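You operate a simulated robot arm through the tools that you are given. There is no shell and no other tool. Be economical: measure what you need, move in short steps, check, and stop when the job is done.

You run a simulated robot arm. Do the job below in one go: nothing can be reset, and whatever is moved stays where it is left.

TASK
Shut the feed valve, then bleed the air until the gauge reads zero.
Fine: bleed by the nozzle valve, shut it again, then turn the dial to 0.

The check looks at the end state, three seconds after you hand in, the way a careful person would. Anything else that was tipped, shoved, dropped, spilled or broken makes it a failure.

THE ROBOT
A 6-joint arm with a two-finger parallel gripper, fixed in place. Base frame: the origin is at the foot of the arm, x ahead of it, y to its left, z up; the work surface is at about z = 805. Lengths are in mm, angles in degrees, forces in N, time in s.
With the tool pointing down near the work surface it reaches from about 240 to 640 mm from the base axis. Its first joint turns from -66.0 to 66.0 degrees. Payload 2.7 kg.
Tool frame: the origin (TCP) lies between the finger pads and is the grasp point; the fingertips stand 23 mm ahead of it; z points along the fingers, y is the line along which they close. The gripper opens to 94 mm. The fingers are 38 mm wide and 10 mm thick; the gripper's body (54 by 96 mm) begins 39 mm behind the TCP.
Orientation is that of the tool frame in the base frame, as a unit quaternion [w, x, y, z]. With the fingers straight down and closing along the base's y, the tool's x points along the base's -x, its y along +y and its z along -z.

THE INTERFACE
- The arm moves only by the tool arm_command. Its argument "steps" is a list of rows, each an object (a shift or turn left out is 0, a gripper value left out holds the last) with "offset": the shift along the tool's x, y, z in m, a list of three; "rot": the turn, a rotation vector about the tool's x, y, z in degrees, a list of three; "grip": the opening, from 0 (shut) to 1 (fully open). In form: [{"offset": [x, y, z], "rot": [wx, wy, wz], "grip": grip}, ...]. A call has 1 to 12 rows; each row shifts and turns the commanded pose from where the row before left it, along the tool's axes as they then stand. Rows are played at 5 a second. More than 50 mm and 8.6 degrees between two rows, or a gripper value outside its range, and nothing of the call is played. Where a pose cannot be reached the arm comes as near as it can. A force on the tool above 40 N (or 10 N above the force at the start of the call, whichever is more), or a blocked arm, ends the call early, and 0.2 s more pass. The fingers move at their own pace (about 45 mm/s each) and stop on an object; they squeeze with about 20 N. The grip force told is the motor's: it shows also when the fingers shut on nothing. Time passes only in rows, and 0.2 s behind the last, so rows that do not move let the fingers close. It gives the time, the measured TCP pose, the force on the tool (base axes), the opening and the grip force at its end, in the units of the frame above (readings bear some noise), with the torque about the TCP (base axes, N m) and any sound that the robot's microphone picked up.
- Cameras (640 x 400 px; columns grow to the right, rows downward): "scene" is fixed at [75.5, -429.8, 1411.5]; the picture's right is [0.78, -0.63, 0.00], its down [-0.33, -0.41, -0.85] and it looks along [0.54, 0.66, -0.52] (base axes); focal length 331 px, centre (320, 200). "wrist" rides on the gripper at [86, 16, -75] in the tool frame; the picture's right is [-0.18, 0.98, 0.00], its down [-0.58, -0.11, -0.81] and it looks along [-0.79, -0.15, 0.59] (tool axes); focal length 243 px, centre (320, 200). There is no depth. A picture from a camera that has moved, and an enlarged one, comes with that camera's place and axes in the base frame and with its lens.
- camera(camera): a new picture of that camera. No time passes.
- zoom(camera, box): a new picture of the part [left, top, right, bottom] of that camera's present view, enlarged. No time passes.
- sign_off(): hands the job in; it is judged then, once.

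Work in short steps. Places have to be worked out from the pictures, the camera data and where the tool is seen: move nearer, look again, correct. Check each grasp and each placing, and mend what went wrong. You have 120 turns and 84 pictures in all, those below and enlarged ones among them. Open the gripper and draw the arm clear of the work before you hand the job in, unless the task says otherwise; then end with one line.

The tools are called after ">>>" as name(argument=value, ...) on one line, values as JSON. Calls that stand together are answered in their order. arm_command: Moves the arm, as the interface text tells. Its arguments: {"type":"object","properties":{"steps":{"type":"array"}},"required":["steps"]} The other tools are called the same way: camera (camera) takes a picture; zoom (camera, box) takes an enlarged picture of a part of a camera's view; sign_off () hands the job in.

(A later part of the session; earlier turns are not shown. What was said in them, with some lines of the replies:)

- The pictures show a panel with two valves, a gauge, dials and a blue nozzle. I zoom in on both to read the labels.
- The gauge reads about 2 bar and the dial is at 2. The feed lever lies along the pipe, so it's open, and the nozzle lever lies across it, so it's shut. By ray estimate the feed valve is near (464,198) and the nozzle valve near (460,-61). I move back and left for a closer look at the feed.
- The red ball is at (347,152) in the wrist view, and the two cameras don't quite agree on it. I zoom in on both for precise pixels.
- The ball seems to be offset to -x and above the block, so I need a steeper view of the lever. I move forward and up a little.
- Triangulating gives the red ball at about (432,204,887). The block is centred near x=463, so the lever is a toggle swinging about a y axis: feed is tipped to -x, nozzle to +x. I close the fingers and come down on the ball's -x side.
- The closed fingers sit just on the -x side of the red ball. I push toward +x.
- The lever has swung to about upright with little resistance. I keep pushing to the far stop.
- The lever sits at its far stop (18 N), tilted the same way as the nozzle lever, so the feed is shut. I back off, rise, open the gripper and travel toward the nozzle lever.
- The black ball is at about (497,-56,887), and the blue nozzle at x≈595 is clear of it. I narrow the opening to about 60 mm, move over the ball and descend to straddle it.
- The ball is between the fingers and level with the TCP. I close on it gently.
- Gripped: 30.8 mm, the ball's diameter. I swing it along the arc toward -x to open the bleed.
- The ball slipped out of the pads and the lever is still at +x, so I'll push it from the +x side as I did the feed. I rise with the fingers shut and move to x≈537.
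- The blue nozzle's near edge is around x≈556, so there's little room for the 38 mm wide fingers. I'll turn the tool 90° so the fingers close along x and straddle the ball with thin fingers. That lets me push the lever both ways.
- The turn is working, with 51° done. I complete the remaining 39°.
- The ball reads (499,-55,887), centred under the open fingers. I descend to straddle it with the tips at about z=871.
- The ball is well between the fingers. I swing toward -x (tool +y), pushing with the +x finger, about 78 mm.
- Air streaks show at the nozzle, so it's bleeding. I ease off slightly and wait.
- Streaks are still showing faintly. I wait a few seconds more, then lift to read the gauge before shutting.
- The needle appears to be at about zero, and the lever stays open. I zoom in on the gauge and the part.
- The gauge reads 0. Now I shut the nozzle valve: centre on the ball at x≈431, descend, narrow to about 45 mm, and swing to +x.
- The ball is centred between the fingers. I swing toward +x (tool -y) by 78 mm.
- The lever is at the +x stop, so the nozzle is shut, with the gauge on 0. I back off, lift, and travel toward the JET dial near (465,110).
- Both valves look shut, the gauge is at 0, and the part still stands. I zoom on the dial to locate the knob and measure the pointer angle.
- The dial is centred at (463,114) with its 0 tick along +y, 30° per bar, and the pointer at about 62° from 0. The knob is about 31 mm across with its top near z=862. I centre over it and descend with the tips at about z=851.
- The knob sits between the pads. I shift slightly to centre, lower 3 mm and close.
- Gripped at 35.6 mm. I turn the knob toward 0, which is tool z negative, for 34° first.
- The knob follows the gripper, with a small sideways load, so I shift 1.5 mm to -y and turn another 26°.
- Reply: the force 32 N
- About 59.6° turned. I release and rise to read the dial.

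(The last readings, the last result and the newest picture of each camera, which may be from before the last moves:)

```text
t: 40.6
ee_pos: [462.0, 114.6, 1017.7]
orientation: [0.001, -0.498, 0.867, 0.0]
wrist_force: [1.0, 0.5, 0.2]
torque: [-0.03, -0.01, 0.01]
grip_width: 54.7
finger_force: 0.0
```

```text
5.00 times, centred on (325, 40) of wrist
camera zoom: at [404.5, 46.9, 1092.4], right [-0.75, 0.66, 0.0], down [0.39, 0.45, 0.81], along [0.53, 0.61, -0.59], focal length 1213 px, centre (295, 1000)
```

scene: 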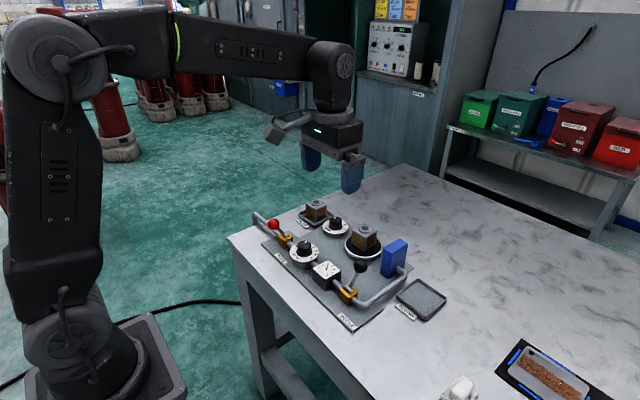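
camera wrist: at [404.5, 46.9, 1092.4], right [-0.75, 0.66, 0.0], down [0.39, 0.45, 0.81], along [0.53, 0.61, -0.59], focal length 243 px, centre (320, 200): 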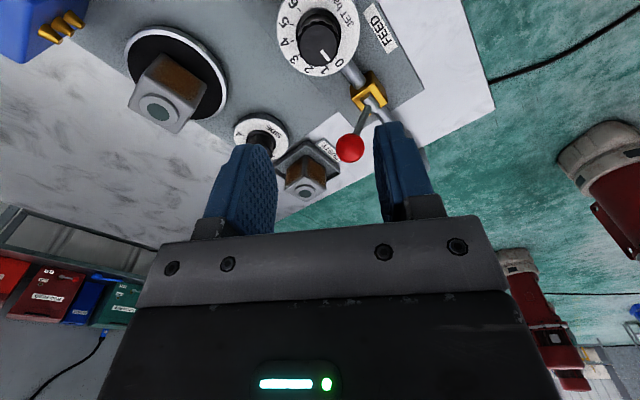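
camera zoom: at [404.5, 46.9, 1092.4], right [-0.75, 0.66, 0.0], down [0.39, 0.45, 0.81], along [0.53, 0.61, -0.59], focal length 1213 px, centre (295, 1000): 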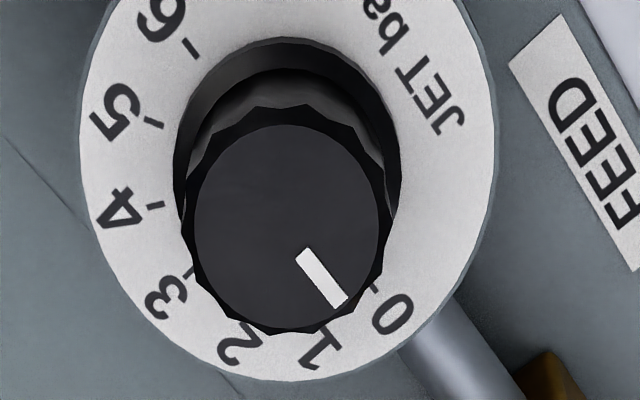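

The pointer looks within about 2° of 0. I turn the tool back to its first orientation for a second, independent check and to draw clear.

>>> arm_command(steps=[{"rot": [0, 0, 8.5]}, {"rot": [0, 0, 8.5]}, {"rot": [0, 0, 8.5]}, {"rot": [0, 0, 8.5]}, {"rot": [0, 0, 8.5]}, {"rot": [0, 0, 8.5]}, {"rot": [0, 0, 8.5]}, {"offset": [-0.008, -0.008, 0]}, {}])

>>> zoom(camera="wrist", box=[270, 0, 390, 75])

>>> camera(camera="scene")

```text
t: 42.6
ee_pos: [471.0, 106.0, 1015.3]
orientation: [0.001, 0.001, 1.0, 0.001]
wrist_force: [-0.1, 0.6, 0.6]
torque: [0.0, 0.05, 0.0]
grip_width: 54.6
finger_force: 0.1
```

```text
5.33 times, centred on (330, 38) of wrist
camera zoom: at [385.0, 121.3, 1090.8], right [0.18, 0.98, 0.0], down [0.58, -0.11, 0.81], along [0.79, -0.15, -0.59], focal length 1294 px, centre (267, 1067)
```

zoom: 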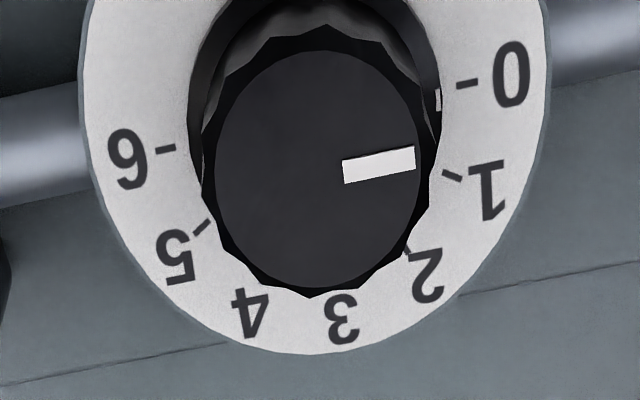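

```text
38 pictures are left
```

scene: 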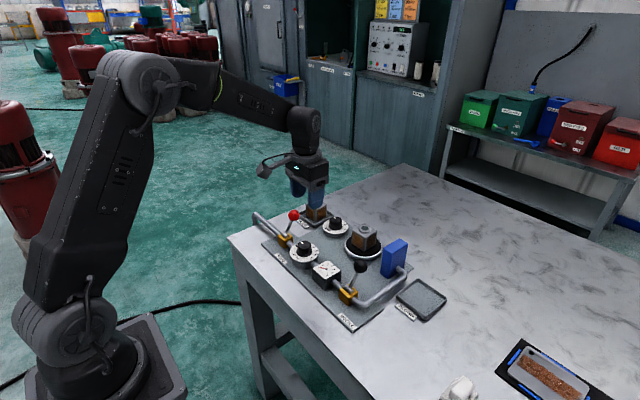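

All estimates put the pointer about 2–4° short of exact 0 (≈0.1 bar). I regrip and give a small 3.5° trim.

>>> arm_command(steps=[{"offset": [0.008, 0.008, 0.03]}, {"offset": [0, 0, 0.04]}, {"offset": [0, 0, 0.03]}, {"offset": [0, 0, 0.02]}, {"offset": [0, 0, 0.015]}, {"offset": [0, 0, 0.012]}, {}])

>>> arm_command(steps=[{"grip": 0}, {}, {}, {"rot": [0, 0, -3.5]}, {}, {}])

>>> arm_command(steps=[{"grip": 0.58}, {}, {}, {"offset": [0, 0, -0.03]}, {"offset": [0, 0, -0.04]}, {"offset": [0, 0, -0.04]}, {"offset": [-0.008, -0.008, -0.04], "rot": [0, 0, 3.5]}, {}])

>>> zoom(camera="wrist", box=[270, 0, 390, 75])

>>> zoom(camera="scene", box=[280, 230, 330, 270])

```text
t: 44.2
ee_pos: [463.1, 114.7, 870.1]
orientation: [0.0, -0.001, 1.0, 0.001]
wrist_force: [-0.6, 1.1, 1.3]
torque: [-0.03, 0.01, 0.04]
grip_width: 54.2
finger_force: 0.0
```

```text
t: 45.6
ee_pos: [463.3, 114.5, 868.6]
orientation: [0.001, -0.031, 1.0, 0.001]
wrist_force: [2.3, 2.8, -6.0]
torque: [-0.18, 0.11, -0.53]
grip_width: 35.6
finger_force: 44.5
```

```text
t: 47.4
ee_pos: [469.6, 105.4, 1024.0]
orientation: [0.001, 0.0, 1.0, 0.0]
wrist_force: [-0.5, 1.1, -0.8]
torque: [0.01, 0.01, 0.01]
grip_width: 54.7
finger_force: 0.0
```

```text
5.33 times, centred on (330, 38) of wrist
camera zoom: at [384.0, 121.2, 1098.4], right [0.18, 0.98, 0.0], down [0.58, -0.11, 0.81], along [0.79, -0.15, -0.59], focal length 1294 px, centre (267, 1067)
```

zoom: 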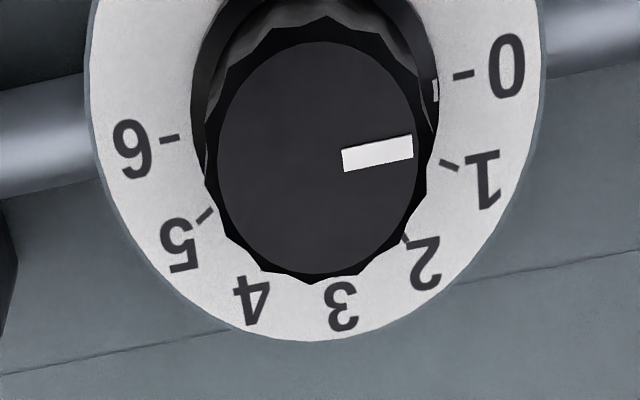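

```text
10.00 times, centred on (305, 250) of scene
camera zoom: at [75.5, -429.8, 1411.5], right [0.78, -0.63, 0.0], down [-0.33, -0.41, -0.85], along [0.54, 0.66, -0.52], focal length 3314 px, centre (470, -300)
```

zoom: 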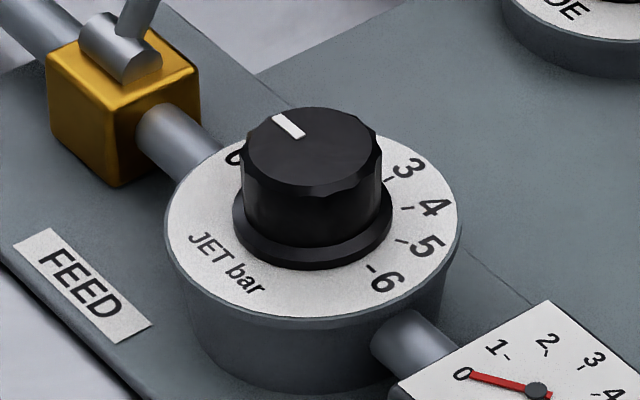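

The trim met a torque of -0.53 N m and the pointer didn't move, so the dial is on its 0 stop. I open the gripper, draw the arm up and back, and take a final look.

>>> arm_command(steps=[{"offset": [0.02, -0.03, -0.03], "grip": 1}, {"offset": [0.02, -0.03, -0.03]}, {"offset": [0.02, -0.03, -0.03]}, {"offset": [0, -0.03, -0.03]}, {}])

>>> zoom(camera="scene", box=[240, 180, 450, 335])

>>> camera(camera="wrist")

```text
t: 48.6
ee_pos: [409.3, -15.8, 1142.5]
orientation: [0.001, -0.001, 1.0, 0.001]
wrist_force: [-0.4, -0.3, 0.8]
torque: [0.01, 0.02, 0.0]
grip_width: 93.8
finger_force: 0.1
```

```text
2.58 times, centred on (345, 258) of scene
camera zoom: at [75.5, -429.8, 1411.5], right [0.78, -0.63, 0.0], down [-0.33, -0.41, -0.85], along [0.54, 0.66, -0.52], focal length 855 px, centre (256, 52)
```

zoom: 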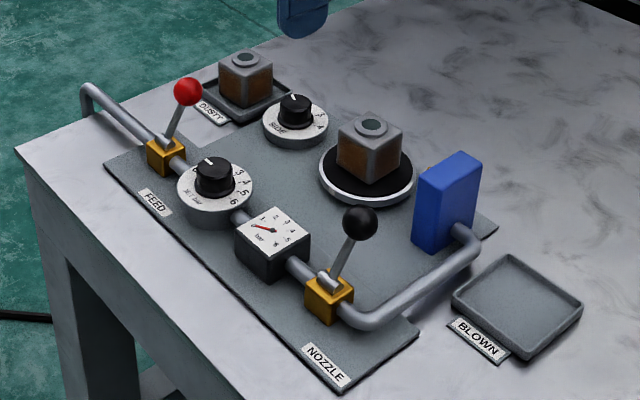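

```text
34 pictures are left
camera wrist: at [323.6, 0.2, 1217.0], right [0.18, 0.98, 0.0], down [0.58, -0.11, 0.81], along [0.79, -0.15, -0.59], focal length 243 px, centre (320, 200)
```

wrist: 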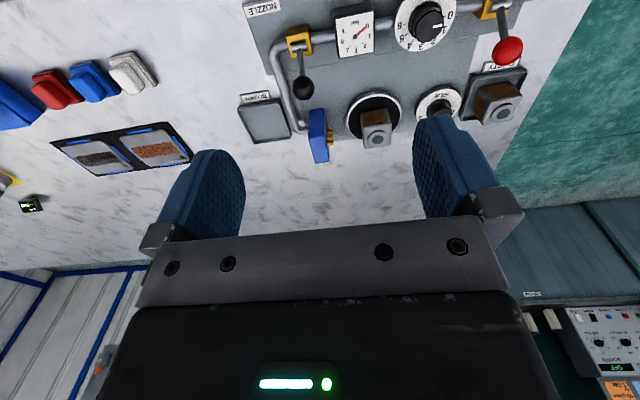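

Both levers are in the shut position, the gauge reads 0, the dial is at 0, nothing else has moved, and the arm is clear. I hand in.

>>> sign_off()

```text
The job is handed in.
```

The feed valve is shut, the air was bled through the nozzle valve until the gauge read 0, the nozzle valve is shut again, and the dial is at 0.
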